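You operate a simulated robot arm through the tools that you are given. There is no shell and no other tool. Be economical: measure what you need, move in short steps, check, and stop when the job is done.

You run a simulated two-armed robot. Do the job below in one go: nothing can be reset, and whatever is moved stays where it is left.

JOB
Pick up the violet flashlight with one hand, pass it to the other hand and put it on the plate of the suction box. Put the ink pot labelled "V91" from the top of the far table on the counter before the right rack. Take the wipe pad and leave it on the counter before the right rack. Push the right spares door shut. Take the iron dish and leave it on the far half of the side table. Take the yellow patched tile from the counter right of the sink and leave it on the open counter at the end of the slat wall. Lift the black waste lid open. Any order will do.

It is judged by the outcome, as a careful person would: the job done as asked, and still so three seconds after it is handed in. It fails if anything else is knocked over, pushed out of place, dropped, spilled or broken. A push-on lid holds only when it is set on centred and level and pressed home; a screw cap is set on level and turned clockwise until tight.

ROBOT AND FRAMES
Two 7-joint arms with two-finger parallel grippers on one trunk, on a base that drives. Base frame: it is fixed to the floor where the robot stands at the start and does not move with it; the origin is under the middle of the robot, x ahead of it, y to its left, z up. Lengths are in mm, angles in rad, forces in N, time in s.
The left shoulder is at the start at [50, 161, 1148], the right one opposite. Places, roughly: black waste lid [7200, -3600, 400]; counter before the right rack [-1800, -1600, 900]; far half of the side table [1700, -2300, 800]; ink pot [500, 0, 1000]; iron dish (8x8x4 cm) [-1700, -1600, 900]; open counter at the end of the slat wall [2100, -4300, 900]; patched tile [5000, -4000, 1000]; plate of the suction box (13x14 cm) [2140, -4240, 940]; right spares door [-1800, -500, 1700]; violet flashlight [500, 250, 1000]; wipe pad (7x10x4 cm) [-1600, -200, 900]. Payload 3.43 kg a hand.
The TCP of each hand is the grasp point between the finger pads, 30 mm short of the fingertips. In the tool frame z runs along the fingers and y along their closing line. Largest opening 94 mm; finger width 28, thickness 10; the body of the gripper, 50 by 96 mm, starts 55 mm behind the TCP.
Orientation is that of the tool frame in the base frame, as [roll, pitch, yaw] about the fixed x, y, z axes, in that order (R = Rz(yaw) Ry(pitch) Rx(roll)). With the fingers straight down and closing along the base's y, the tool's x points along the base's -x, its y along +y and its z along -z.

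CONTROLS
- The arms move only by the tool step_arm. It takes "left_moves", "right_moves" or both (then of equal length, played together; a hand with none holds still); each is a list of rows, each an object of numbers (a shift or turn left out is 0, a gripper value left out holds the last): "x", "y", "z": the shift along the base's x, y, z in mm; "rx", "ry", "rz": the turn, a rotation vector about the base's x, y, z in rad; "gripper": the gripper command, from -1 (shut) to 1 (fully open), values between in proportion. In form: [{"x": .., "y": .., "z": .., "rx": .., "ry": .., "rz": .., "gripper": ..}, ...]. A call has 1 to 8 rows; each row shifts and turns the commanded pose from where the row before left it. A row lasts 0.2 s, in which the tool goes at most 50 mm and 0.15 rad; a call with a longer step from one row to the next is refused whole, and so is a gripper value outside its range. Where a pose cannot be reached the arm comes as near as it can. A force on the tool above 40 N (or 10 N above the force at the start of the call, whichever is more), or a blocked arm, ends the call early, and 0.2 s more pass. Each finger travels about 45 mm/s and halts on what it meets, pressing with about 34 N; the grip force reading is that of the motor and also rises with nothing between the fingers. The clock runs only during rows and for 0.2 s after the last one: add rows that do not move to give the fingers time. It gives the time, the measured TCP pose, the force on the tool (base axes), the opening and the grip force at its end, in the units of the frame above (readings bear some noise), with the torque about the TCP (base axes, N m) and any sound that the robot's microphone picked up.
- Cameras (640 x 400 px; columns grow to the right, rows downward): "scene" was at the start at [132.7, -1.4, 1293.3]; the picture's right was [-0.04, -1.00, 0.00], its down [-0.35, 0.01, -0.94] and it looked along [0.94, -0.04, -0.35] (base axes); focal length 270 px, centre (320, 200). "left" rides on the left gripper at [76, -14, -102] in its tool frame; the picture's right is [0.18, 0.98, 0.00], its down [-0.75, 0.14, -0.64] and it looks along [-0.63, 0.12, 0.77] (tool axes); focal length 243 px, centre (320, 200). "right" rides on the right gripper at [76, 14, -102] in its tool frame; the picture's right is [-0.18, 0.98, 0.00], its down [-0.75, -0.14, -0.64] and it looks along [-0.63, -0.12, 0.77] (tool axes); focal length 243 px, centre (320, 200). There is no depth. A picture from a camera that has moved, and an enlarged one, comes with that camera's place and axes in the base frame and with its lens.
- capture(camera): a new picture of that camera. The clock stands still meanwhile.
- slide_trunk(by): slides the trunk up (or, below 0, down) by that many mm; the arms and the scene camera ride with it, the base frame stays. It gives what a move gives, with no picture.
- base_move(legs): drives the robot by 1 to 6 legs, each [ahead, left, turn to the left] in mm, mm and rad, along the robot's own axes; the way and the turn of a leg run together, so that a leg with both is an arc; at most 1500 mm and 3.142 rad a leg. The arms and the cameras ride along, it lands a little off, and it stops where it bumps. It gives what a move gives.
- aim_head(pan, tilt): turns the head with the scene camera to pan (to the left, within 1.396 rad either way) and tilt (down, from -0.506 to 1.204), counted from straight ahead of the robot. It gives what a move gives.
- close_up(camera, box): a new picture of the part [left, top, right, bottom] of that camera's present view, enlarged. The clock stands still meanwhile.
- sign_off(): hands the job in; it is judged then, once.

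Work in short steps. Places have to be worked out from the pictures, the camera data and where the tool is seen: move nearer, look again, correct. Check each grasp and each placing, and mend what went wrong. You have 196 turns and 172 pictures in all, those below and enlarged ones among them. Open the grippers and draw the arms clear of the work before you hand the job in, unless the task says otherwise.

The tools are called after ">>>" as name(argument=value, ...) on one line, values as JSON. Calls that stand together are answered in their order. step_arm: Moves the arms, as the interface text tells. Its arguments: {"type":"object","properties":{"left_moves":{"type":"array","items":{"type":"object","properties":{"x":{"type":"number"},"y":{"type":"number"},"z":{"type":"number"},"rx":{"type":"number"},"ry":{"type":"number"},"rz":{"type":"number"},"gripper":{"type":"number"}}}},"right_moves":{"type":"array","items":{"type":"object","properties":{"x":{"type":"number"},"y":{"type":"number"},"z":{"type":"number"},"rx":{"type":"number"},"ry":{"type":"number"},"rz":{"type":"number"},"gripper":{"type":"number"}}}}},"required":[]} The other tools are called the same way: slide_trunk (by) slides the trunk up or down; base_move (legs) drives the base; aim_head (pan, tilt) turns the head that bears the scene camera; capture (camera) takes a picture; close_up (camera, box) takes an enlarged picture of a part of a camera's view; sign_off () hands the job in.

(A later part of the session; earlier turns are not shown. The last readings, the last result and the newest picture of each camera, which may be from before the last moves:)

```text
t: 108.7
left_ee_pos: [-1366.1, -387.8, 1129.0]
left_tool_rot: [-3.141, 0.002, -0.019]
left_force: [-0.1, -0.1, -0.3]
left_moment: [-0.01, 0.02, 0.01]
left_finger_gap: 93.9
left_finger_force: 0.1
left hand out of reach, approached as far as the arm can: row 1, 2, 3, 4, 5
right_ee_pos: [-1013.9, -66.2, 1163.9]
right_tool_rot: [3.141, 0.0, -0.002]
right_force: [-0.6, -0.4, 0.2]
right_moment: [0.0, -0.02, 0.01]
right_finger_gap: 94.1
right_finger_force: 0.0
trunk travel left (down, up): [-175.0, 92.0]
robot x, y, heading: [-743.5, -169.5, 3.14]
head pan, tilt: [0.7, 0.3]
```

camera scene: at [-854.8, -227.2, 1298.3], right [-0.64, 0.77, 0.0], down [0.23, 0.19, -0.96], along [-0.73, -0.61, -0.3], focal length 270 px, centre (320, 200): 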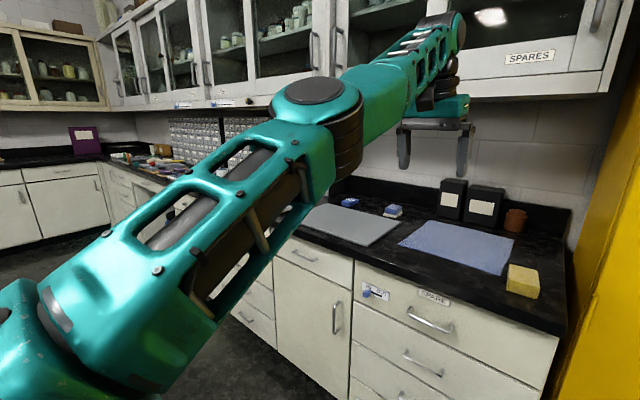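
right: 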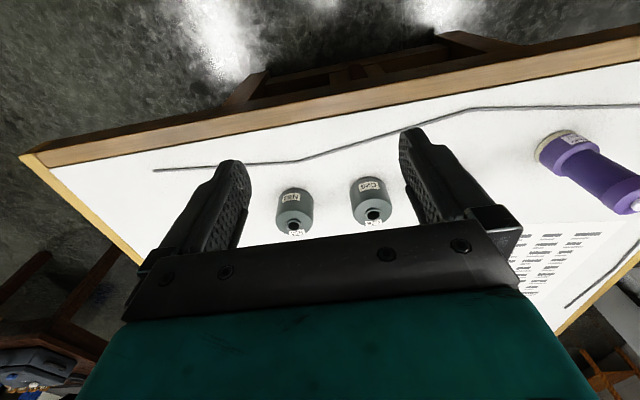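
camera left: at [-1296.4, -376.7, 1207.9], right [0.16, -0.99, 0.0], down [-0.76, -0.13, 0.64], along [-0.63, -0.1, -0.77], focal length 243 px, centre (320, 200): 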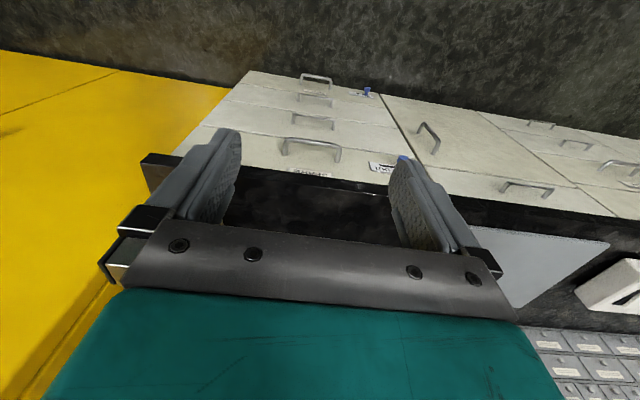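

I undo it by going back to the good posture: trunk up, tool turned forward and raised — the branch where retracting worked.

>>> slide_trunk(by=90)

>>> step_arm(left_moves=[{"ry": 0.15, "z": 40}, {"ry": 0.15, "z": 40}, {"ry": 0.15, "z": 40}, {"ry": 0.15, "z": 40}, {"ry": 0.15, "z": 40}, {"ry": 0.15, "z": 40}, {"ry": 0.15, "z": 40}, {"ry": 0.15, "z": 40}])

>>> step_arm(left_moves=[{"ry": 0.15}, {"ry": 0.15}, {"ry": 0.07}, {"x": 30}, {"x": 30}, {"x": 30}, {"x": 30}, {}])

>>> capture(camera="scene")

```text
t: 110.0
left_ee_pos: [-1367.7, -389.7, 1218.6]
left_tool_rot: [-3.139, 0.003, -0.019]
left_force: [-0.3, 0.2, -0.5]
left_moment: [-0.01, 0.02, -0.02]
left_finger_gap: 94.3
left_finger_force: 0.1
right_ee_pos: [-1013.8, -65.6, 1255.0]
right_tool_rot: [3.141, -0.001, -0.002]
right_force: [2.0, 0.1, -0.2]
right_moment: [-0.03, -0.01, 0.02]
right_finger_gap: 94.1
right_finger_force: 0.0
trunk travel left (down, up): [-265.0, 2.0]
robot x, y, heading: [-739.6, -170.2, 3.138]
head pan, tilt: [0.7, 0.3]
```

```text
t: 111.8
left_ee_pos: [-1417.9, -388.1, 1567.9]
left_tool_rot: [3.092, 1.203, -0.054]
left_force: [0.4, -0.8, -0.4]
left_moment: [-0.02, 0.0, 0.0]
left_finger_gap: 94.1
left_finger_force: 0.0
left hand out of reach, approached as far as the arm can: row 1, 2, 3, 4, 5, 6
right_ee_pos: [-1014.4, -66.7, 1254.8]
right_tool_rot: [3.139, 0.0, -0.002]
right_force: [0.3, -0.4, 0.0]
right_moment: [0.02, -0.01, 0.01]
right_finger_gap: 94.1
right_finger_force: 0.0
trunk travel left (down, up): [-265.0, 2.0]
robot x, y, heading: [-744.6, -171.1, 3.144]
head pan, tilt: [0.7, 0.3]
```

```text
t: 113.6
left_ee_pos: [-1407.4, -383.9, 1658.8]
left_tool_rot: [1.603, 1.551, -1.541]
left_force: [0.6, -0.2, 0.0]
left_moment: [-0.01, 0.0, 0.01]
left_finger_gap: 94.1
left_finger_force: 0.1
left hand out of reach, approached as far as the arm can: row 1, 2, 3, 4, 5, 6, 7
right_ee_pos: [-1014.2, -66.6, 1253.5]
right_tool_rot: [-3.141, 0.0, -0.002]
right_force: [-0.3, -0.2, 0.3]
right_moment: [-0.03, -0.01, -0.02]
right_finger_gap: 94.0
right_finger_force: 0.0
trunk travel left (down, up): [-265.0, 2.0]
robot x, y, heading: [-741.6, -171.0, 3.142]
head pan, tilt: [0.7, 0.3]
```

```text
118 pictures are left
camera scene: at [-855.2, -227.4, 1388.2], right [-0.64, 0.77, 0.0], down [0.23, 0.19, -0.96], along [-0.73, -0.61, -0.3], focal length 270 px, centre (320, 200)
```

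scene: 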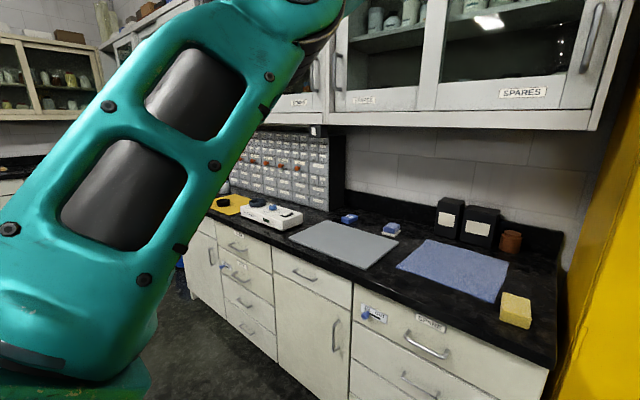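

Still straight. I test whether a different hand orientation unlocks the elbow: yaw the hand medially while pulling in and down.

>>> step_arm(left_moves=[{"rz": -0.15, "z": -30}, {"rz": -0.15, "z": -30}, {"rz": -0.15, "z": -40, "x": 20}, {"rz": -0.15, "z": -40, "x": 30}, {"rz": -0.15, "z": -40, "x": 30}, {"rz": -0.15, "z": -40, "x": 30}, {"z": -40, "x": 30}, {"x": 30}])

>>> aim_head(pan=0.6, tilt=-0.1)

>>> capture(camera="scene")

```text
t: 115.4
left_ee_pos: [-1405.9, -426.6, 1519.8]
left_tool_rot: [1.578, 1.55, -2.47]
left_force: [-0.1, -0.2, 0.4]
left_moment: [0.02, -0.04, 0.02]
left_finger_gap: 94.3
left_finger_force: 0.0
left hand out of reach, approached as far as the arm can: row 1, 2, 3, 4, 5, 6, 7, 8
right_ee_pos: [-1013.3, -65.9, 1252.9]
right_tool_rot: [3.14, 0.001, -0.002]
right_force: [0.1, -0.1, 0.2]
right_moment: [-0.03, 0.03, 0.02]
right_finger_gap: 94.1
right_finger_force: 0.0
trunk travel left (down, up): [-265.0, 2.0]
robot x, y, heading: [-742.5, -166.0, 3.138]
head pan, tilt: [0.7, 0.3]
```

```text
t: 116.2
left_ee_pos: [-1406.9, -426.4, 1518.9]
left_tool_rot: [1.619, 1.551, -2.427]
left_force: [-0.3, -0.7, 0.3]
left_moment: [-0.01, -0.03, -0.01]
left_finger_gap: 93.6
left_finger_force: 0.0
right_ee_pos: [-1013.8, -66.0, 1254.5]
right_tool_rot: [3.142, 0.002, 0.001]
right_force: [0.2, 1.0, -0.1]
right_moment: [-0.03, 0.01, 0.0]
right_finger_gap: 94.0
right_finger_force: 0.1
trunk travel left (down, up): [-265.0, 2.0]
robot x, y, heading: [-740.3, -166.6, 3.137]
head pan, tilt: [0.6, -0.099]
```

```text
117 pictures are left
camera scene: at [-855.3, -216.5, 1424.8], right [-0.56, 0.83, 0.0], down [-0.08, -0.06, -1.0], along [-0.82, -0.56, 0.1], focal length 270 px, centre (320, 200)
```

scene: 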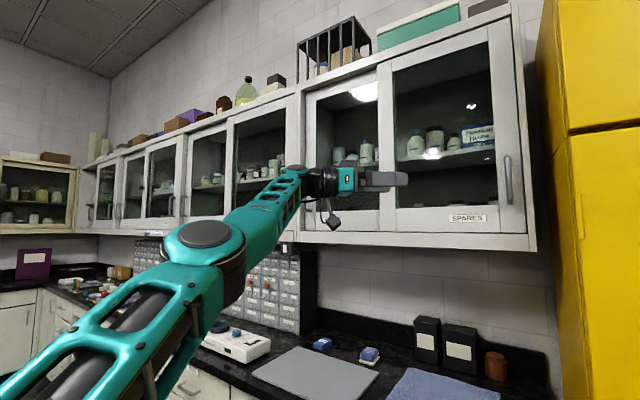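

The hand now points medially. I continue: move it medially (+y) and inward in this orientation.

>>> step_arm(left_moves=[{"y": 30, "x": 10, "rz": -0.1}, {"y": 40, "x": 20, "rz": -0.1}, {"y": 40, "x": 25, "rz": -0.1}, {"y": 40, "x": 25, "rz": -0.1}, {"y": 30, "x": 30}, {"y": 30, "x": 30}, {"x": 40}, {"x": 40}])

>>> capture(camera="scene")

```text
t: 118.0
left_ee_pos: [-1314.6, -227.6, 1604.7]
left_tool_rot: [1.639, 1.553, -2.804]
left_force: [-0.1, 0.9, 0.4]
left_moment: [0.0, -0.02, 0.02]
left_finger_gap: 94.2
left_finger_force: 0.0
left hand out of reach, approached as far as the arm can: row 2, 3, 4, 5, 6, 7, 8
right_ee_pos: [-1014.6, -64.6, 1252.1]
right_tool_rot: [3.14, 0.002, -0.002]
right_force: [-0.1, -0.5, 0.3]
right_moment: [-0.04, 0.0, 0.01]
right_finger_gap: 94.0
right_finger_force: 0.0
trunk travel left (down, up): [-265.0, 2.0]
robot x, y, heading: [-743.1, -170.0, 3.134]
head pan, tilt: [0.6, -0.099]
```

```text
116 pictures are left
camera scene: at [-854.8, -216.0, 1424.9], right [-0.56, 0.83, 0.0], down [-0.08, -0.06, -0.99], along [-0.82, -0.56, 0.1], focal length 270 px, centre (320, 200)
```

scene: 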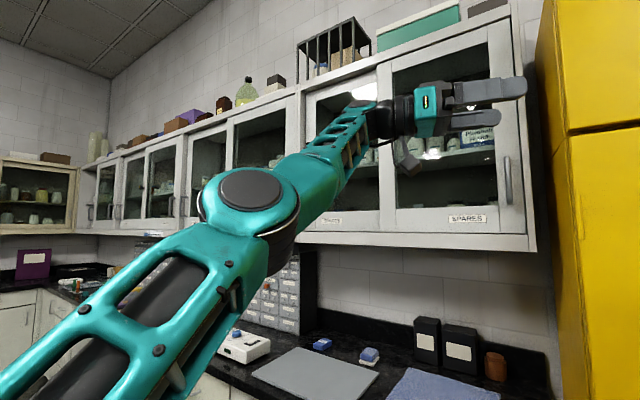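

Staying straight while going medially suggests the elbow flexes the other way in this branch. I test going laterally with the hand yawing outward.

>>> step_arm(left_moves=[{"y": -45, "rz": 0.15, "z": -10}, {"y": -45, "rz": 0.15, "z": -10}, {"y": -45, "rz": 0.15, "z": -10}, {"y": -45, "rz": 0.15, "z": -10}, {"y": -45, "rz": 0.15, "z": -10}, {"y": -45, "rz": 0.15, "z": -10}, {"y": -45, "rz": 0.15, "z": -10}, {"y": -45, "rz": 0.15, "z": -10}])

>>> step_arm(left_moves=[{"x": 20, "y": -20, "z": -20}, {"x": 30, "y": -20, "z": -20}, {"x": 30, "z": -20}, {"x": 40, "z": -20}, {"x": 40, "z": -20}, {}])

>>> capture(camera="scene")

```text
t: 119.8
left_ee_pos: [-1399.1, -614.6, 1596.0]
left_tool_rot: [1.601, 1.552, -1.639]
left_force: [0.3, -0.1, 0.1]
left_moment: [-0.02, 0.01, -0.04]
left_finger_gap: 94.1
left_finger_force: 0.0
left hand out of reach, approached as far as the arm can: row 1, 2, 3, 4, 5, 6, 7, 8
right_ee_pos: [-1013.1, -66.0, 1254.8]
right_tool_rot: [-3.142, 0.004, -0.003]
right_force: [0.2, -0.3, -0.2]
right_moment: [0.02, 0.0, 0.03]
right_finger_gap: 93.9
right_finger_force: 0.1
trunk travel left (down, up): [-265.0, 2.0]
robot x, y, heading: [-742.1, -167.9, 3.144]
head pan, tilt: [0.6, -0.099]
```

```text
t: 121.2
left_ee_pos: [-1326.6, -728.5, 1577.1]
left_tool_rot: [1.581, 1.551, -1.663]
left_force: [0.4, 0.3, 0.1]
left_moment: [0.01, -0.03, -0.01]
left_finger_gap: 94.1
left_finger_force: 0.1
left hand out of reach, approached as far as the arm can: row 1, 2, 3, 4, 5
right_ee_pos: [-1014.1, -65.3, 1254.4]
right_tool_rot: [-3.141, 0.001, -0.002]
right_force: [-0.1, 0.4, -0.3]
right_moment: [0.0, 0.02, 0.03]
right_finger_gap: 94.1
right_finger_force: 0.1
trunk travel left (down, up): [-265.0, 2.0]
robot x, y, heading: [-739.0, -170.7, 3.142]
head pan, tilt: [0.6, -0.099]
```

```text
115 pictures are left
camera scene: at [-855.6, -216.1, 1424.8], right [-0.56, 0.83, 0.0], down [-0.08, -0.06, -1.0], along [-0.82, -0.56, 0.1], focal length 270 px, centre (320, 200)
```

scene: 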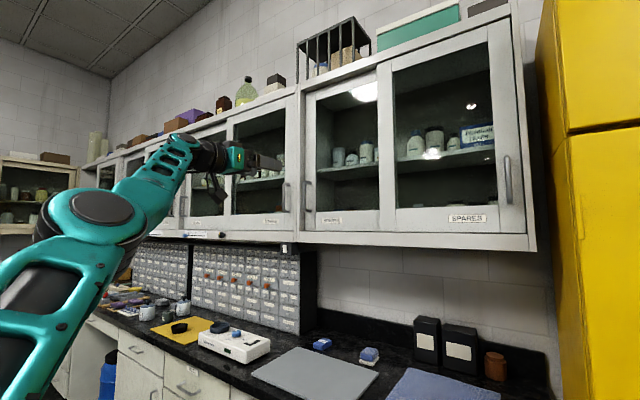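

I compute the exact radial direction to the shoulder and command a long, purely radial pull-in.

>>> step_arm(left_moves=[{"x": 28, "y": 32, "z": -26}, {"x": 28, "y": 32, "z": -26}, {"x": 28, "y": 32, "z": -26}, {"x": 28, "y": 32, "z": -26}, {"x": 28, "y": 32, "z": -26}, {"x": 28, "y": 32, "z": -26}, {}, {}])

```text
t: 123.0
left_ee_pos: [-1326.5, -729.0, 1576.7]
left_tool_rot: [1.569, 1.552, -1.67]
left_force: [-0.5, 0.7, -0.7]
left_moment: [-0.03, 0.01, -0.01]
left_finger_gap: 94.0
left_finger_force: 0.1
left hand out of reach, approached as far as the arm can: row 1, 2, 3, 4, 5, 6
right_ee_pos: [-1013.9, -66.0, 1254.2]
right_tool_rot: [-3.141, 0.002, -0.002]
right_force: [0.1, -0.3, 0.5]
right_moment: [-0.01, 0.03, 0.02]
right_finger_gap: 94.1
right_finger_force: 0.1
trunk travel left (down, up): [-265.0, 2.0]
robot x, y, heading: [-744.6, -166.7, 3.137]
head pan, tilt: [0.6, -0.099]
```

Purely radial gives exactly nothing: an exact straight-arm singularity. I swing the arm sideways to its left in free space, where the shoulder runs out and the elbow must bend.

>>> step_arm(left_moves=[{"x": 39, "y": -11, "z": -15, "rz": 0.1}, {"x": 39, "y": -11, "z": -15, "rz": 0.1}, {"x": 39, "y": -11, "z": -15, "rz": 0.1}, {"x": 39, "y": -11, "z": -15, "rz": 0.1}, {"x": 39, "y": -11, "z": -15, "rz": 0.1}, {"x": 42, "y": -8, "rz": 0.1}, {"x": 42, "y": -8, "rz": 0.1}, {"x": 42, "y": -8, "rz": 0.1}])

>>> step_arm(left_moves=[{"x": 42, "y": 0, "z": -15, "rz": 0.1}, {"x": 42, "y": 7, "z": -15, "rz": 0.1}, {"x": 42, "y": 10, "z": -15, "rz": 0.1}, {"x": 42, "y": 14, "z": -15, "rz": 0.1}, {"x": 39, "y": 20, "z": -15, "rz": 0.1}, {"x": 36, "y": 25, "rz": 0.1}, {}])

>>> aim_head(pan=1.3, tilt=0.1)

>>> capture(camera="scene")

```text
t: 124.8
left_ee_pos: [-1097.2, -941.5, 1629.2]
left_tool_rot: [1.547, 1.551, -0.89]
left_force: [0.2, -0.3, 0.0]
left_moment: [0.0, -0.02, 0.01]
left_finger_gap: 93.8
left_finger_force: 0.0
left hand out of reach, approached as far as the arm can: row 1, 2, 3, 4, 5, 6, 7, 8
right_ee_pos: [-1013.6, -66.1, 1253.7]
right_tool_rot: [3.141, 0.002, -0.001]
right_force: [-0.9, 1.1, -0.3]
right_moment: [-0.04, 0.01, -0.01]
right_finger_gap: 94.1
right_finger_force: 0.2
trunk travel left (down, up): [-265.0, 2.0]
robot x, y, heading: [-747.1, -168.7, 3.138]
head pan, tilt: [0.6, -0.099]
```

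```text
t: 126.4
left_ee_pos: [-916.4, -961.2, 1692.2]
left_tool_rot: [1.649, 1.553, -0.192]
left_force: [0.5, 0.0, 0.0]
left_moment: [-0.02, 0.01, 0.01]
left_finger_gap: 94.2
left_finger_force: 0.0
left hand out of reach, approached as far as the arm can: row 1, 2, 3, 4, 5, 6
right_ee_pos: [-1013.7, -66.1, 1254.3]
right_tool_rot: [-3.141, 0.003, -0.002]
right_force: [-0.1, 0.8, 0.1]
right_moment: [0.0, -0.01, 0.01]
right_finger_gap: 94.1
right_finger_force: 0.0
trunk travel left (down, up): [-265.0, 2.0]
robot x, y, heading: [-743.9, -166.0, 3.137]
head pan, tilt: [0.6, -0.099]
```

```text
t: 127.5
left_ee_pos: [-918.0, -960.8, 1691.7]
left_tool_rot: [1.615, 1.551, -0.229]
left_force: [0.0, 0.0, 0.3]
left_moment: [-0.01, -0.02, 0.03]
left_finger_gap: 94.0
left_finger_force: 0.2
right_ee_pos: [-1013.7, -66.1, 1254.3]
right_tool_rot: [3.141, 0.002, -0.002]
right_force: [0.1, -0.4, -1.4]
right_moment: [0.03, 0.0, 0.01]
right_finger_gap: 94.1
right_finger_force: 0.1
trunk travel left (down, up): [-265.0, 2.0]
robot x, y, heading: [-741.5, -169.3, 3.137]
head pan, tilt: [1.3, 0.099]
```

```text
114 pictures are left
camera scene: at [-808.2, -255.9, 1407.0], right [-0.96, 0.27, 0.0], down [0.03, 0.1, -1.0], along [-0.27, -0.96, -0.1], focal length 270 px, centre (320, 200)
```

scene: 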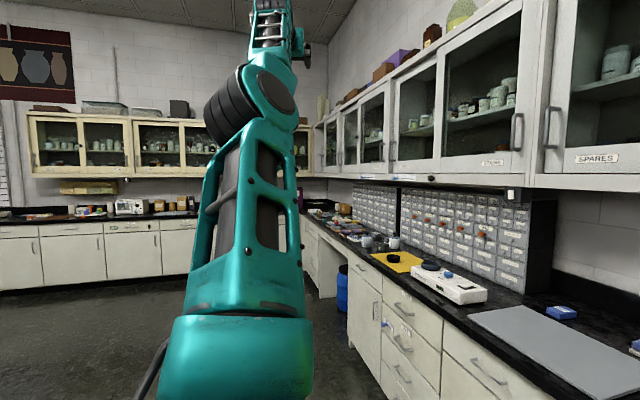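

Now the elbow hinge lies roughly horizontal, so vertical motion should engage the elbow. I command straight down.

>>> step_arm(left_moves=[{"z": -48}, {"z": -48}, {"z": -48}, {"z": -48}, {"z": -48}, {"z": -48}, {"z": -48}, {"z": -48}])

>>> capture(camera="scene")

```text
t: 129.3
left_ee_pos: [-952.5, -1134.9, 1431.3]
left_tool_rot: [1.589, 1.55, -0.254]
left_force: [0.1, 0.0, -0.2]
left_moment: [0.01, -0.04, -0.01]
left_finger_gap: 94.1
left_finger_force: 0.1
left hand out of reach, approached as far as the arm can: row 1, 2, 3, 4, 5, 6, 7, 8
right_ee_pos: [-1013.0, -66.6, 1254.6]
right_tool_rot: [3.14, -0.001, -0.002]
right_force: [0.5, -0.3, -0.2]
right_moment: [0.0, -0.03, -0.01]
right_finger_gap: 94.1
right_finger_force: 0.0
trunk travel left (down, up): [-265.0, 2.0]
robot x, y, heading: [-742.7, -170.0, 3.145]
head pan, tilt: [1.3, 0.099]
```

```text
113 pictures are left
camera scene: at [-808.3, -257.0, 1406.9], right [-0.96, 0.27, 0.0], down [0.03, 0.1, -0.99], along [-0.27, -0.96, -0.1], focal length 270 px, centre (320, 200)
```

scene: 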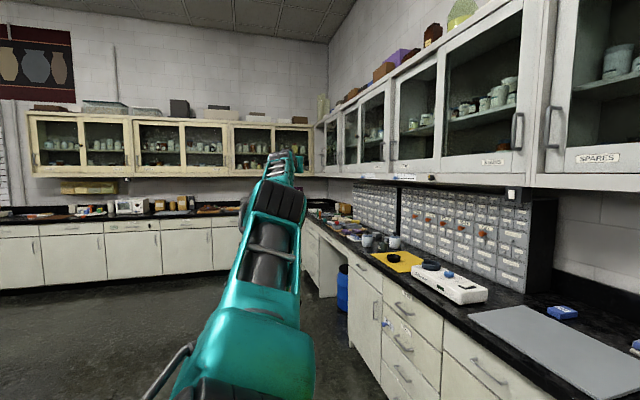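

Likely the elbow is clamped just past straight, so inward pulls press it into its limit. I swing forward along the tangent (outward-biased) so it passes through straight in the natural direction.

>>> step_arm(left_moves=[{"x": -47, "y": -3, "rz": -0.05}, {"x": -47, "y": 0, "rz": -0.05}, {"x": -47, "y": 0, "rz": -0.05}, {"x": -47, "y": 5, "rz": -0.05}, {"x": -47, "y": 5, "rz": -0.05}, {"x": -47, "y": 10, "rz": -0.05}, {"x": -45, "y": 10, "rz": -0.05}, {"x": -45, "y": 15, "rz": -0.05}])

>>> step_arm(left_moves=[{"x": -35, "y": 35}, {"x": -30, "y": 40}, {"x": -20, "y": 45}, {"x": -10, "y": 48}, {"x": 0, "y": 48}, {"x": 10, "y": 45}, {"x": 20, "y": 40}, {"x": 20, "y": 40}])

>>> aim_head(pan=0.8, tilt=0.1)

>>> capture(camera="scene")

```text
t: 131.1
left_ee_pos: [-1277.2, -1005.1, 1350.1]
left_tool_rot: [1.594, 1.554, -0.647]
left_force: [0.4, -0.4, -0.6]
left_moment: [-0.01, 0.01, -0.03]
left_finger_gap: 94.1
left_finger_force: 0.1
left hand out of reach, approached as far as the arm can: row 1, 2, 3, 4, 5, 6, 7, 8
right_ee_pos: [-1014.4, -67.0, 1253.2]
right_tool_rot: [-3.14, 0.003, -0.002]
right_force: [-0.4, -1.9, 0.5]
right_moment: [0.01, 0.02, 0.03]
right_finger_gap: 94.0
right_finger_force: 0.1
trunk travel left (down, up): [-265.0, 2.0]
robot x, y, heading: [-745.5, -169.0, 3.142]
head pan, tilt: [1.3, 0.099]
```

```text
t: 132.9
left_ee_pos: [-1321.4, -660.4, 1351.8]
left_tool_rot: [1.562, 1.552, -0.679]
left_force: [0.1, 0.7, 0.5]
left_moment: [-0.01, 0.01, 0.03]
left_finger_gap: 94.4
left_finger_force: 0.1
right_ee_pos: [-1015.3, -65.7, 1254.1]
right_tool_rot: [3.14, 0.001, 0.0]
right_force: [-0.3, -0.7, 0.7]
right_moment: [-0.02, 0.03, 0.01]
right_finger_gap: 93.7
right_finger_force: 0.0
trunk travel left (down, up): [-265.0, 2.0]
robot x, y, heading: [-741.2, -166.1, 3.141]
head pan, tilt: [1.3, 0.099]
```

```text
t: 133.8
left_ee_pos: [-1322.8, -660.8, 1350.7]
left_tool_rot: [1.558, 1.552, -0.686]
left_force: [0.8, -0.4, -1.1]
left_moment: [0.03, -0.01, 0.04]
left_finger_gap: 93.8
left_finger_force: 0.2
right_ee_pos: [-1014.0, -66.8, 1254.6]
right_tool_rot: [-3.141, 0.001, -0.001]
right_force: [-0.4, -0.1, -0.3]
right_moment: [0.04, 0.03, -0.02]
right_finger_gap: 93.8
right_finger_force: 0.0
trunk travel left (down, up): [-265.0, 2.0]
robot x, y, heading: [-743.7, -167.4, 3.136]
head pan, tilt: [0.799, 0.099]
```

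```text
112 pictures are left
camera scene: at [-847.6, -233.3, 1407.0], right [-0.72, 0.7, 0.0], down [0.07, 0.07, -1.0], along [-0.69, -0.71, -0.1], focal length 270 px, centre (320, 200)
```

scene: 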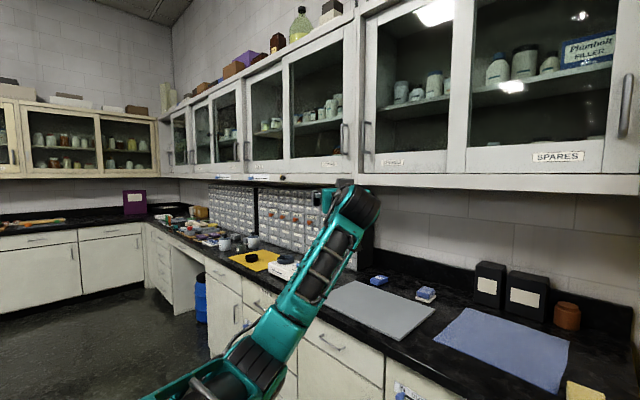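

Escaped — all rows reached. I bring the hand to the known good waypoint (local 448 ahead, 171 left, z≈1520), restoring yaw.

>>> step_arm(left_moves=[{"x": 16, "y": 38, "z": 20, "rz": -0.115}, {"x": 16, "y": 38, "z": 20, "rz": -0.115}, {"x": 16, "y": 38, "z": 20, "rz": -0.115}, {"x": 16, "y": 38, "z": 20, "rz": -0.115}, {"x": 16, "y": 38, "z": 20, "rz": -0.115}, {"x": 16, "y": 38, "z": 20, "rz": -0.115}, {"x": 16, "y": 38, "z": 20, "rz": -0.115}, {"x": 16, "y": 38, "z": 20, "rz": -0.11}])

```text
t: 135.6
left_ee_pos: [-1193.6, -355.3, 1512.4]
left_tool_rot: [1.533, 1.551, -1.626]
left_force: [0.3, -0.3, 0.0]
left_moment: [0.0, -0.01, -0.01]
left_finger_gap: 94.0
left_finger_force: 0.0
right_ee_pos: [-1011.9, -66.1, 1253.7]
right_tool_rot: [3.141, 0.002, -0.001]
right_force: [-0.6, 0.2, 0.0]
right_moment: [0.0, 0.02, 0.03]
right_finger_gap: 93.8
right_finger_force: 0.0
trunk travel left (down, up): [-265.0, 2.0]
robot x, y, heading: [-744.9, -170.5, 3.135]
head pan, tilt: [0.799, 0.099]
```

Good. Now tip the tool down while lowering, reversing the path that worked.

>>> step_arm(left_moves=[{"ry": -0.15, "z": -35}, {"ry": -0.15, "z": -35}, {"ry": -0.15, "z": -35}, {"ry": -0.15, "z": -35}, {"ry": -0.15, "z": -35}, {"ry": -0.15, "z": -35}, {"ry": -0.15, "z": -35}, {"ry": -0.15, "z": -35}])

>>> step_arm(left_moves=[{"ry": -0.15, "z": -20}, {"ry": -0.15, "z": -10}, {"ry": -0.05}, {}])

>>> slide_trunk(by=-90)

```text
t: 137.4
left_ee_pos: [-1333.9, -378.6, 1183.1]
left_tool_rot: [-3.132, 0.37, -0.021]
left_force: [0.5, -0.3, -0.5]
left_moment: [0.0, -0.04, -0.02]
left_finger_gap: 94.3
left_finger_force: 0.1
left hand out of reach, approached as far as the arm can: row 2, 3, 4, 5, 6, 7, 8
right_ee_pos: [-1014.5, -66.5, 1253.5]
right_tool_rot: [-3.141, 0.0, -0.004]
right_force: [-1.0, -0.1, 0.2]
right_moment: [0.02, -0.01, -0.03]
right_finger_gap: 93.9
right_finger_force: 0.0
trunk travel left (down, up): [-265.0, 2.0]
robot x, y, heading: [-743.4, -169.4, 3.141]
head pan, tilt: [0.799, 0.099]
```

```text
t: 138.4
left_ee_pos: [-1337.8, -381.1, 1152.3]
left_tool_rot: [-3.127, 0.021, -0.021]
left_force: [0.8, -0.5, -0.2]
left_moment: [-0.01, 0.01, 0.02]
left_finger_gap: 94.0
left_finger_force: 0.1
left hand out of reach, approached as far as the arm can: row 1
right_ee_pos: [-1015.0, -66.8, 1254.4]
right_tool_rot: [3.142, 0.002, -0.002]
right_force: [0.4, 0.6, -0.6]
right_moment: [-0.01, 0.01, 0.0]
right_finger_gap: 93.9
right_finger_force: 0.1
trunk travel left (down, up): [-265.0, 2.0]
robot x, y, heading: [-743.7, -171.9, 3.146]
head pan, tilt: [0.799, 0.099]
```

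```text
t: 139.7
left_ee_pos: [-1338.0, -380.5, 1062.8]
left_tool_rot: [-3.126, 0.023, -0.019]
left_force: [-0.7, 0.1, 0.0]
left_moment: [0.0, -0.02, -0.01]
left_finger_gap: 94.0
left_finger_force: 0.1
right_ee_pos: [-1013.5, -66.4, 1164.6]
right_tool_rot: [3.141, 0.001, -0.002]
right_force: [0.6, -0.3, -0.3]
right_moment: [0.04, 0.0, 0.03]
right_finger_gap: 93.9
right_finger_force: 0.1
trunk travel left (down, up): [-175.0, 92.0]
robot x, y, heading: [-744.6, -167.5, 3.137]
head pan, tilt: [0.799, 0.099]
```

Tool is down again; last rows were reachable. I test pulling inward.

>>> step_arm(left_moves=[{"x": 15, "y": -5}, {"x": 20}, {"x": 30}, {"x": 40, "rx": -0.015, "ry": -0.022}, {"x": 40, "z": 20}, {}])

>>> capture(camera="left")

```text
t: 141.1
left_ee_pos: [-1297.4, -446.7, 1078.9]
left_tool_rot: [3.141, -0.001, -0.021]
left_force: [-0.1, 0.4, -0.3]
left_moment: [0.01, 0.04, -0.02]
left_finger_gap: 93.9
left_finger_force: 0.2
left hand out of reach, approached as far as the arm can: row 1, 2, 3, 4, 5
right_ee_pos: [-1014.3, -66.8, 1164.2]
right_tool_rot: [-3.141, 0.002, -0.001]
right_force: [0.4, -0.4, -0.9]
right_moment: [-0.01, 0.01, 0.02]
right_finger_gap: 94.1
right_finger_force: 0.0
trunk travel left (down, up): [-175.0, 92.0]
robot x, y, heading: [-746.4, -168.8, 3.141]
head pan, tilt: [0.799, 0.099]
```

```text
111 pictures are left
camera left: at [-1220.5, -434.1, 1181.4], right [0.16, -0.99, 0.0], down [-0.76, -0.13, 0.64], along [-0.63, -0.11, -0.77], focal length 243 px, centre (320, 200)
```

left: 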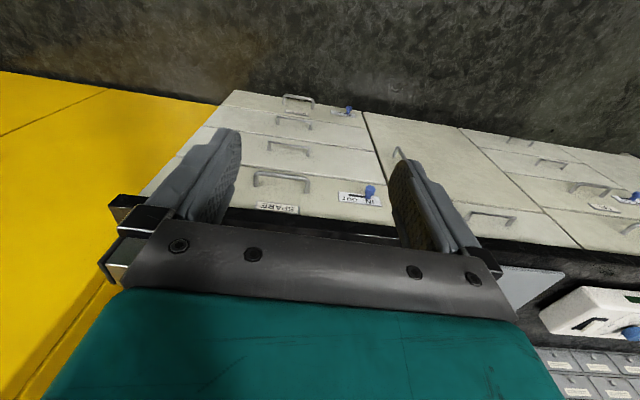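

Stuck on the sphere again, but now I know the recipe: go lateral, sweep medial with outward bias, then medial-inward.

>>> step_arm(left_moves=[{"x": 20, "y": -42}, {"x": 20, "y": -42}, {"x": 20, "y": -42}, {"x": 20, "y": -42}, {"x": 20, "y": -42}, {"x": 20, "y": -42}, {"x": 20, "y": -42}, {"x": 20, "y": -42}])

>>> step_arm(left_moves=[{"x": -47, "y": 0}, {"x": -47, "y": 0}, {"x": -47, "y": 5}, {"x": -47, "y": 8}, {"x": -45, "y": 10}, {"x": -45, "y": 15}, {"x": -40, "y": 20}, {"x": -40, "y": 25}])

>>> step_arm(left_moves=[{"x": -30, "y": 38}, {"x": -20, "y": 44}, {"x": -10, "y": 47}, {"x": 0, "y": 48}, {"x": 10, "y": 45}, {"x": 20, "y": 40}, {"x": 30, "y": 30}, {"x": 30, "y": 20}])

```text
t: 142.9
left_ee_pos: [-1137.8, -784.6, 1080.3]
left_tool_rot: [-3.139, 0.001, -0.02]
left_force: [-0.6, 0.3, -0.3]
left_moment: [0.01, -0.01, 0.02]
left_finger_gap: 94.2
left_finger_force: 0.0
right_ee_pos: [-1013.6, -66.8, 1164.3]
right_tool_rot: [-3.141, 0.001, -0.002]
right_force: [-0.2, -0.2, -0.6]
right_moment: [0.03, -0.01, -0.01]
right_finger_gap: 94.2
right_finger_force: 0.0
trunk travel left (down, up): [-175.0, 92.0]
robot x, y, heading: [-742.5, -170.8, 3.14]
head pan, tilt: [0.799, 0.099]
```

```text
t: 144.7
left_ee_pos: [-1339.2, -621.1, 1051.7]
left_tool_rot: [-3.141, 0.0, -0.018]
left_force: [0.1, -0.4, 0.9]
left_moment: [-0.03, 0.01, 0.04]
left_finger_gap: 94.0
left_finger_force: 0.0
left hand out of reach, approached as far as the arm can: row 3, 4, 5, 6, 7, 8
right_ee_pos: [-1014.7, -65.5, 1164.1]
right_tool_rot: [-3.142, 0.002, -0.002]
right_force: [-1.0, -0.3, 0.2]
right_moment: [0.0, 0.02, 0.01]
right_finger_gap: 94.0
right_finger_force: 0.0
trunk travel left (down, up): [-175.0, 92.0]
robot x, y, heading: [-741.1, -168.9, 3.143]
head pan, tilt: [0.799, 0.099]
```

```text
t: 146.5
left_ee_pos: [-1372.8, -290.5, 1061.6]
left_tool_rot: [3.141, -0.003, -0.02]
left_force: [0.0, 0.1, -0.2]
left_moment: [0.01, 0.02, 0.01]
left_finger_gap: 94.0
left_finger_force: 0.1
left hand out of reach, approached as far as the arm can: row 1, 2, 4, 5, 6, 7, 8
right_ee_pos: [-1014.0, -65.0, 1164.8]
right_tool_rot: [-3.142, 0.001, -0.004]
right_force: [0.3, 0.2, -0.1]
right_moment: [0.01, 0.0, 0.02]
right_finger_gap: 94.2
right_finger_force: 0.0
trunk travel left (down, up): [-175.0, 92.0]
robot x, y, heading: [-745.1, -167.1, 3.146]
head pan, tilt: [0.799, 0.099]
```

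The lateral swing tracked fine. I redo the earlier escape: swing lateral with yaw, tilt the tool to point along the arm, then sweep medial.

>>> step_arm(left_moves=[{"x": 22, "y": -44, "rz": 0.115}, {"x": 22, "y": -44, "rz": 0.115}, {"x": 22, "y": -44, "rz": 0.115}, {"x": 22, "y": -44, "rz": 0.115}, {"x": 22, "y": -44, "rz": 0.115}, {"x": 22, "y": -44, "rz": 0.115}, {"x": 22, "y": -44, "rz": 0.115}, {"x": 22, "y": -44, "rz": 0.115}])

>>> step_arm(left_moves=[{"x": -3, "y": -38, "z": 22, "rx": -0.12, "ry": 0.09}, {"x": -3, "y": -38, "z": 22, "rx": -0.12, "ry": 0.09}, {"x": -3, "y": -38, "z": 22, "rx": -0.12, "ry": 0.09}, {"x": -3, "y": -38, "z": 22, "rx": -0.12, "ry": 0.09}, {"x": -3, "y": -38, "z": 22, "rx": -0.12, "ry": 0.09}, {"x": -3, "y": -38, "z": 22, "rx": -0.12, "ry": 0.09}, {"x": -3, "y": -38, "z": 22, "rx": -0.12, "ry": 0.09}, {"x": -3, "y": -38, "z": 22, "rx": -0.12, "ry": 0.09}])

>>> step_arm(left_moves=[{"x": -14, "y": -19, "z": 15, "rx": -0.12, "ry": 0.09}, {"x": -14, "y": -19, "z": 15, "rx": -0.12, "ry": 0.09}, {"x": -10, "y": -10, "rx": -0.06, "ry": 0.04}, {"x": -45, "y": 10}, {"x": -45, "y": 10}, {"x": -45, "y": 15}])

```text
t: 148.3
left_ee_pos: [-1318.0, -652.3, 1086.0]
left_tool_rot: [-3.14, 0.0, 0.903]
left_force: [-1.0, 0.0, 0.4]
left_moment: [0.04, -0.02, 0.02]
left_finger_gap: 94.1
left_finger_force: 0.1
left hand out of reach, approached as far as the arm can: row 1, 2, 3, 4, 5, 6, 7
right_ee_pos: [-1013.3, -66.7, 1164.3]
right_tool_rot: [3.141, 0.001, -0.002]
right_force: [1.0, 0.0, 0.0]
right_moment: [0.03, 0.02, -0.01]
right_finger_gap: 93.9
right_finger_force: 0.0
trunk travel left (down, up): [-175.0, 92.0]
robot x, y, heading: [-744.1, -172.6, 3.136]
head pan, tilt: [0.799, 0.099]
```

```text
t: 150.1
left_ee_pos: [-1315.9, -932.9, 1248.1]
left_tool_rot: [3.07, 1.201, 0.851]
left_force: [-0.4, -0.3, 0.2]
left_moment: [0.02, 0.02, 0.02]
left_finger_gap: 94.0
left_finger_force: 0.1
left hand out of reach, approached as far as the arm can: row 5, 6, 7, 8
right_ee_pos: [-1014.3, -67.4, 1163.9]
right_tool_rot: [3.142, 0.0, -0.001]
right_force: [-0.3, -0.5, 0.1]
right_moment: [-0.03, -0.01, 0.0]
right_finger_gap: 94.1
right_finger_force: 0.0
trunk travel left (down, up): [-175.0, 92.0]
robot x, y, heading: [-743.2, -169.0, 3.141]
head pan, tilt: [0.799, 0.099]
```

```text
t: 151.5
left_ee_pos: [-1370.3, -919.1, 1213.4]
left_tool_rot: [1.457, 1.539, -0.757]
left_force: [0.6, 0.9, 0.9]
left_moment: [0.05, -0.03, 0.01]
left_finger_gap: 94.3
left_finger_force: 0.0
left hand out of reach, approached as far as the arm can: row 1, 2, 3, 4, 5, 6
right_ee_pos: [-1014.3, -65.2, 1164.5]
right_tool_rot: [3.141, 0.001, -0.001]
right_force: [0.2, 0.6, -0.1]
right_moment: [-0.07, -0.04, 0.01]
right_finger_gap: 93.9
right_finger_force: 0.1
trunk travel left (down, up): [-175.0, 92.0]
robot x, y, heading: [-742.2, -167.5, 3.14]
head pan, tilt: [0.799, 0.099]
```

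Same configuration as the earlier success; now the medial-inward sweep.

>>> step_arm(left_moves=[{"x": -20, "y": 40}, {"x": -15, "y": 44}, {"x": -5, "y": 46}, {"x": 0, "y": 48}, {"x": 10, "y": 46}, {"x": 20, "y": 40}, {"x": 25, "y": 35}, {"x": 25, "y": 30}])

```text
t: 153.3
left_ee_pos: [-1492.9, -639.6, 1235.5]
left_tool_rot: [1.485, 1.539, -0.73]
left_force: [-1.1, 0.0, 0.2]
left_moment: [0.0, 0.0, 0.01]
left_finger_gap: 94.1
left_finger_force: 0.2
left hand out of reach, approached as far as the arm can: row 1, 2, 3, 4, 5, 6, 7, 8
right_ee_pos: [-1013.6, -66.2, 1165.1]
right_tool_rot: [3.141, 0.002, -0.001]
right_force: [-0.5, 0.2, -0.1]
right_moment: [-0.01, -0.05, -0.04]
right_finger_gap: 94.1
right_finger_force: 0.0
trunk travel left (down, up): [-175.0, 92.0]
robot x, y, heading: [-740.2, -168.5, 3.143]
head pan, tilt: [0.799, 0.099]
```

Not this time; the earlier success came after swinging up-lateral, then down, then forward. I replicate that whole sequence.

>>> step_arm(left_moves=[{"x": 36, "y": -22, "z": 22, "rz": 0.05}, {"x": 36, "y": -22, "z": 22, "rz": 0.05}, {"x": 36, "y": -22, "z": 22, "rz": 0.05}, {"x": 36, "y": -22, "z": 22, "rz": 0.05}, {"x": 36, "y": -22, "z": 22, "rz": 0.05}, {"x": 36, "y": -22, "z": 22, "rz": 0.05}, {"x": 36, "y": -22, "z": 22, "rz": 0.05}, {"x": 36, "y": -22, "z": 22, "rz": 0.05}])

>>> step_arm(left_moves=[{"x": 36, "y": -18, "z": 25, "rz": 0.02}, {"x": 36, "y": -18, "z": 25, "rz": 0.02}, {"x": 36, "y": -18, "z": 25, "rz": 0.02}, {"x": 36, "y": -18, "z": 25}, {"x": 36, "y": -18, "z": 25}, {"x": 36, "y": -10, "z": 25}, {"x": 36, "y": 0, "z": 25}, {"x": 36, "y": 0, "z": 25}])

>>> step_arm(left_moves=[{"z": -48}, {"z": -48}, {"z": -48}, {"z": -48}, {"z": -48}, {"z": -48}, {"z": -48}, {"z": -48}])

>>> step_arm(left_moves=[{"x": -47, "y": -3, "rz": -0.05}, {"x": -47, "y": 0, "rz": -0.05}, {"x": -47, "y": 0, "rz": -0.05}, {"x": -47, "y": 5, "rz": -0.05}, {"x": -47, "y": 5, "rz": -0.05}, {"x": -47, "y": 10, "rz": -0.05}, {"x": -45, "y": 10, "rz": -0.05}, {"x": -45, "y": 15, "rz": -0.05}])

>>> step_arm(left_moves=[{"x": -35, "y": 35}, {"x": -30, "y": 40}, {"x": -20, "y": 45}, {"x": -10, "y": 48}, {"x": 0, "y": 48}, {"x": 10, "y": 45}, {"x": 20, "y": 40}, {"x": 20, "y": 40}])

```text
t: 155.1
left_ee_pos: [-1289.3, -845.1, 1440.2]
left_tool_rot: [1.517, 1.539, -0.297]
left_force: [0.1, 0.8, 0.6]
left_moment: [-0.02, -0.02, -0.02]
left_finger_gap: 93.9
left_finger_force: 0.0
left hand out of reach, approached as far as the arm can: row 1, 2, 3, 4, 5, 6, 7
right_ee_pos: [-1013.8, -65.9, 1163.9]
right_tool_rot: [-3.141, 0.001, -0.003]
right_force: [-0.5, 0.5, 0.3]
right_moment: [0.02, -0.01, -0.01]
right_finger_gap: 93.9
right_finger_force: 0.0
trunk travel left (down, up): [-175.0, 92.0]
robot x, y, heading: [-741.8, -170.2, 3.141]
head pan, tilt: [0.799, 0.099]
```

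```text
t: 156.9
left_ee_pos: [-981.6, -926.4, 1612.6]
left_tool_rot: [1.54, 1.537, -0.212]
left_force: [-0.7, 0.4, 0.7]
left_moment: [-0.03, 0.03, 0.0]
left_finger_gap: 94.1
left_finger_force: 0.1
left hand out of reach, approached as far as the arm can: row 1, 3, 4, 5, 6, 7, 8
right_ee_pos: [-1015.1, -67.3, 1163.8]
right_tool_rot: [-3.141, 0.002, 0.0]
right_force: [0.4, 0.3, 0.5]
right_moment: [0.04, -0.03, 0.0]
right_finger_gap: 93.9
right_finger_force: 0.0
trunk travel left (down, up): [-175.0, 92.0]
robot x, y, heading: [-744.3, -168.2, 3.141]
head pan, tilt: [0.799, 0.099]
```

```text
t: 158.7
left_ee_pos: [-978.9, -926.8, 1229.4]
left_tool_rot: [1.485, 1.54, -0.268]
left_force: [0.0, -0.4, 0.8]
left_moment: [0.01, 0.0, 0.02]
left_finger_gap: 93.9
left_finger_force: 0.1
right_ee_pos: [-1014.5, -66.0, 1164.6]
right_tool_rot: [3.141, -0.001, -0.001]
right_force: [-0.3, 0.1, 0.0]
right_moment: [-0.03, 0.0, -0.03]
right_finger_gap: 94.0
right_finger_force: 0.0
trunk travel left (down, up): [-175.0, 92.0]
robot x, y, heading: [-745.3, -164.5, 3.14]
head pan, tilt: [0.799, 0.099]
```

```text
t: 160.5
left_ee_pos: [-1352.6, -884.5, 1230.9]
left_tool_rot: [1.451, 1.541, -0.704]
left_force: [0.6, 0.2, 0.2]
left_moment: [-0.03, 0.0, 0.02]
left_finger_gap: 94.0
left_finger_force: 0.0
right_ee_pos: [-1014.7, -64.6, 1164.1]
right_tool_rot: [-3.142, 0.0, -0.001]
right_force: [0.1, -0.2, 0.2]
right_moment: [0.0, -0.02, 0.0]
right_finger_gap: 94.1
right_finger_force: 0.0
trunk travel left (down, up): [-175.0, 92.0]
robot x, y, heading: [-743.1, -166.5, 3.14]
head pan, tilt: [0.799, 0.099]
```

```text
t: 162.3
left_ee_pos: [-1396.5, -543.9, 1230.1]
left_tool_rot: [1.488, 1.54, -0.669]
left_force: [0.1, 0.7, 0.5]
left_moment: [-0.03, -0.01, -0.03]
left_finger_gap: 94.2
left_finger_force: 0.1
right_ee_pos: [-1014.5, -64.7, 1164.6]
right_tool_rot: [3.141, 0.002, -0.001]
right_force: [-0.2, -0.6, 0.5]
right_moment: [-0.01, -0.03, -0.01]
right_finger_gap: 94.2
right_finger_force: 0.0
trunk travel left (down, up): [-175.0, 92.0]
robot x, y, heading: [-744.3, -173.7, 3.138]
head pan, tilt: [0.799, 0.099]
```

Escaped during the downward swing; everything tracks now (wrist radius ≈450, well bent). I rotate the hand about the wrist: yaw back, then tip down.

>>> step_arm(left_moves=[{"x": -16, "y": 32, "rz": -0.15}, {"x": -16, "y": 32, "rz": -0.15}, {"x": -16, "y": 32, "rz": -0.15}, {"x": -16, "y": 32, "rz": -0.15}, {"x": -16, "y": 32, "rz": -0.15}, {"x": -16, "y": 32, "rz": -0.15}, {}])

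>>> step_arm(left_moves=[{"x": 24, "z": -10, "ry": -0.15}, {"x": 24, "z": -10, "ry": -0.15}, {"x": 24, "z": -12, "ry": -0.15}, {"x": 24, "z": -12, "ry": -0.15}, {"x": 24, "z": -15, "ry": -0.15}, {"x": 24, "z": -15, "ry": -0.15}, {"x": 24, "z": -15, "ry": -0.15}, {"x": 24, "z": -15, "ry": -0.15}])

>>> step_arm(left_moves=[{"x": 24, "z": -15, "ry": -0.15}, {"x": 24, "z": -15, "ry": -0.15}, {"ry": -0.04}, {}])

```text
t: 163.9
left_ee_pos: [-1491.1, -351.0, 1227.8]
left_tool_rot: [1.479, 1.537, -1.578]
left_force: [0.3, 0.2, 0.0]
left_moment: [0.05, 0.0, 0.02]
left_finger_gap: 93.8
left_finger_force: 0.0
right_ee_pos: [-1014.3, -65.7, 1164.4]
right_tool_rot: [3.141, 0.002, -0.002]
right_force: [0.6, 0.5, 0.8]
right_moment: [0.01, -0.06, 0.02]
right_finger_gap: 93.9
right_finger_force: 0.1
trunk travel left (down, up): [-175.0, 92.0]
robot x, y, heading: [-742.8, -171.0, 3.137]
head pan, tilt: [0.799, 0.099]
```

```text
t: 165.7
left_ee_pos: [-1339.9, -361.7, 1116.2]
left_tool_rot: [3.042, 0.369, -0.036]
left_force: [0.7, 0.3, -0.2]
left_moment: [0.03, -0.03, -0.01]
left_finger_gap: 94.3
left_finger_force: 0.0
left hand out of reach, approached as far as the arm can: row 7, 8
right_ee_pos: [-1013.0, -65.7, 1162.5]
right_tool_rot: [3.141, 0.001, -0.003]
right_force: [-0.4, -0.4, 0.6]
right_moment: [0.01, 0.01, -0.03]
right_finger_gap: 93.8
right_finger_force: 0.1
trunk travel left (down, up): [-175.0, 92.0]
robot x, y, heading: [-740.0, -169.5, 3.138]
head pan, tilt: [0.799, 0.099]
```

```text
t: 166.7
left_ee_pos: [-1337.5, -379.0, 1079.2]
left_tool_rot: [3.053, 0.029, -0.031]
left_force: [-1.4, 0.6, -0.4]
left_moment: [0.01, -0.03, 0.0]
left_finger_gap: 94.0
left_finger_force: 0.1
left hand out of reach, approached as far as the arm can: row 1, 2
right_ee_pos: [-1013.6, -66.0, 1163.9]
right_tool_rot: [3.141, 0.002, 0.0]
right_force: [-0.2, -0.1, -0.3]
right_moment: [0.01, 0.0, 0.01]
right_finger_gap: 94.0
right_finger_force: 0.1
trunk travel left (down, up): [-175.0, 92.0]
robot x, y, heading: [-743.2, -171.2, 3.142]
head pan, tilt: [0.799, 0.099]
```

The tool can't tip fully down in this elbow-low posture. I look at the arm's present posture to choose the swivel.

>>> aim_head(pan=0.9, tilt=0.5)

>>> capture(camera="scene")

```text
t: 167.6
left_ee_pos: [-1336.6, -379.4, 1079.1]
left_tool_rot: [3.052, 0.032, -0.032]
left_force: [-0.6, -0.3, -0.4]
left_moment: [-0.03, 0.05, -0.04]
left_finger_gap: 94.1
left_finger_force: 0.0
right_ee_pos: [-1014.3, -65.8, 1164.9]
right_tool_rot: [3.141, 0.002, -0.003]
right_force: [0.4, -0.3, 0.3]
right_moment: [-0.02, 0.0, 0.01]
right_finger_gap: 94.0
right_finger_force: 0.0
trunk travel left (down, up): [-175.0, 92.0]
robot x, y, heading: [-744.0, -168.4, 3.142]
head pan, tilt: [0.901, 0.499]
```

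```text
110 pictures are left
camera scene: at [-840.0, -238.5, 1280.0], right [-0.78, 0.62, 0.0], down [0.3, 0.37, -0.88], along [-0.55, -0.69, -0.48], focal length 270 px, centre (320, 200)
```

scene: 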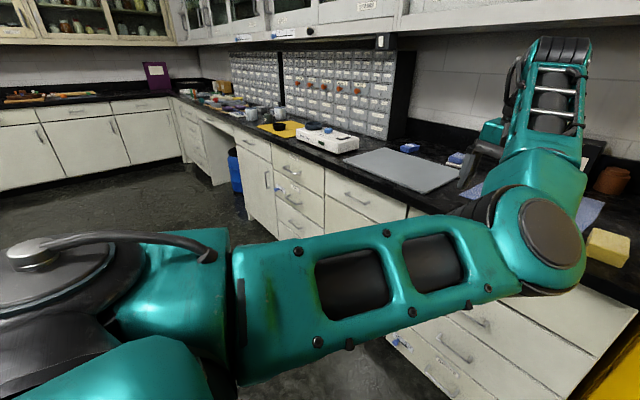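

The elbow has swung to the medial side. I redo the up-lateral-down swing that set it lateral, then check posture before any tipping.

>>> step_arm(left_moves=[{"x": -15, "y": -10, "z": 25, "ry": 0.15}, {"x": -15, "y": -10, "z": 25, "ry": 0.15}, {"x": -15, "y": -10, "z": 25, "ry": 0.15}, {"x": -15, "y": -10, "z": 25, "ry": 0.15}, {"x": -15, "y": -10, "z": 25, "ry": 0.15}, {"x": -15, "y": -10, "z": 25, "ry": 0.15}, {"x": -15, "y": -10, "z": 25, "ry": 0.15}, {"x": -15, "y": -10, "z": 25, "ry": 0.15}])

>>> step_arm(left_moves=[{"y": -40, "z": 10, "ry": 0.15}, {"y": -40, "z": 10, "ry": 0.15}, {"x": 20, "y": -40, "z": 10, "rz": 0.15}, {"x": 20, "y": -40, "z": 10, "rz": 0.15}, {"x": 20, "y": -40, "z": 10, "rz": 0.15}, {"x": 25, "y": -40, "z": 10, "rz": 0.15}, {"x": 30, "y": -35, "z": 10, "rz": 0.15}, {"x": 30, "y": -35, "z": 10, "rz": 0.15}])

>>> step_arm(left_moves=[{"x": 36, "y": -20, "z": 25, "rz": 0.05}, {"x": 36, "y": -20, "z": 25, "rz": 0.05}, {"x": 36, "y": -20, "z": 25, "rz": 0.05}, {"x": 36, "y": -18, "z": 25, "rz": 0.05}, {"x": 36, "y": -15, "z": 25, "rz": 0.05}, {"x": 36, "y": -10, "z": 25, "rz": 0.05}, {"x": 36, "y": 0, "z": 25, "rz": 0.05}, {"x": 36, "y": 0, "z": 25, "rz": 0.05}])

>>> step_arm(left_moves=[{"z": -48}, {"z": -48}, {"z": -48}, {"z": -48}, {"z": -48}, {"z": -48}, {"z": -48}, {}])

>>> capture(camera="scene")

```text
t: 169.4
left_ee_pos: [-1457.3, -459.9, 1280.0]
left_tool_rot: [2.966, 1.23, -0.092]
left_force: [-0.5, 0.2, -0.2]
left_moment: [0.02, -0.01, -0.05]
left_finger_gap: 94.0
left_finger_force: 0.0
right_ee_pos: [-1015.6, -65.6, 1163.5]
right_tool_rot: [-3.142, 0.004, -0.001]
right_force: [-0.1, -0.3, -0.4]
right_moment: [0.03, 0.04, -0.01]
right_finger_gap: 94.1
right_finger_force: 0.0
trunk travel left (down, up): [-175.0, 92.0]
robot x, y, heading: [-741.9, -165.6, 3.136]
head pan, tilt: [0.901, 0.499]
```

```text
t: 171.2
left_ee_pos: [-1312.0, -768.5, 1361.2]
left_tool_rot: [2.422, 1.52, 0.268]
left_force: [0.4, -0.7, 0.2]
left_moment: [0.02, 0.0, -0.01]
left_finger_gap: 94.1
left_finger_force: 0.1
right_ee_pos: [-1013.9, -65.7, 1164.2]
right_tool_rot: [3.141, 0.002, -0.003]
right_force: [0.2, 0.0, 1.0]
right_moment: [-0.03, 0.01, 0.0]
right_finger_gap: 93.7
right_finger_force: 0.0
trunk travel left (down, up): [-175.0, 92.0]
robot x, y, heading: [-741.2, -169.0, 3.135]
head pan, tilt: [0.901, 0.499]
```

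```text
t: 173.0
left_ee_pos: [-1023.3, -871.6, 1561.2]
left_tool_rot: [2.403, 1.522, 0.649]
left_force: [0.6, 0.3, 0.0]
left_moment: [0.01, 0.01, -0.02]
left_finger_gap: 94.0
left_finger_force: 0.1
right_ee_pos: [-1012.9, -66.5, 1163.7]
right_tool_rot: [3.141, 0.001, -0.002]
right_force: [-0.6, 0.0, 0.2]
right_moment: [0.0, 0.04, -0.02]
right_finger_gap: 93.8
right_finger_force: 0.0
trunk travel left (down, up): [-175.0, 92.0]
robot x, y, heading: [-741.7, -172.9, 3.141]
head pan, tilt: [0.901, 0.499]
```

```text
t: 174.8
left_ee_pos: [-1025.0, -870.3, 1224.4]
left_tool_rot: [2.402, 1.519, 0.646]
left_force: [0.7, -0.3, -0.1]
left_moment: [-0.02, 0.01, -0.01]
left_finger_gap: 94.1
left_finger_force: 0.1
right_ee_pos: [-1014.1, -66.3, 1163.9]
right_tool_rot: [3.14, 0.002, -0.001]
right_force: [1.2, 0.1, 0.5]
right_moment: [-0.03, -0.03, 0.0]
right_finger_gap: 94.0
right_finger_force: 0.1
trunk travel left (down, up): [-175.0, 92.0]
robot x, y, heading: [-742.9, -171.7, 3.141]
head pan, tilt: [0.901, 0.499]
```

```text
109 pictures are left
camera scene: at [-840.0, -238.5, 1279.9], right [-0.78, 0.62, 0.0], down [0.3, 0.37, -0.88], along [-0.55, -0.69, -0.48], focal length 270 px, centre (320, 200)
```

scene: 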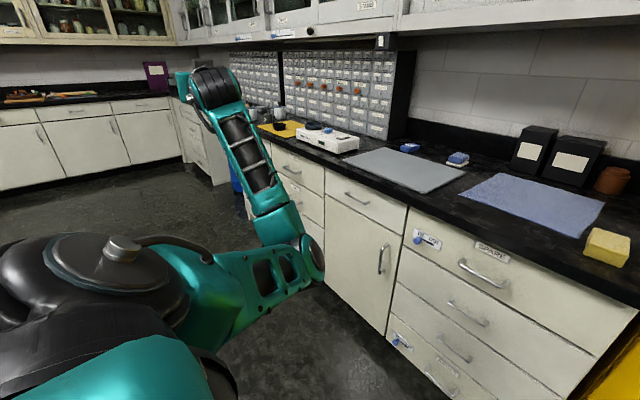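

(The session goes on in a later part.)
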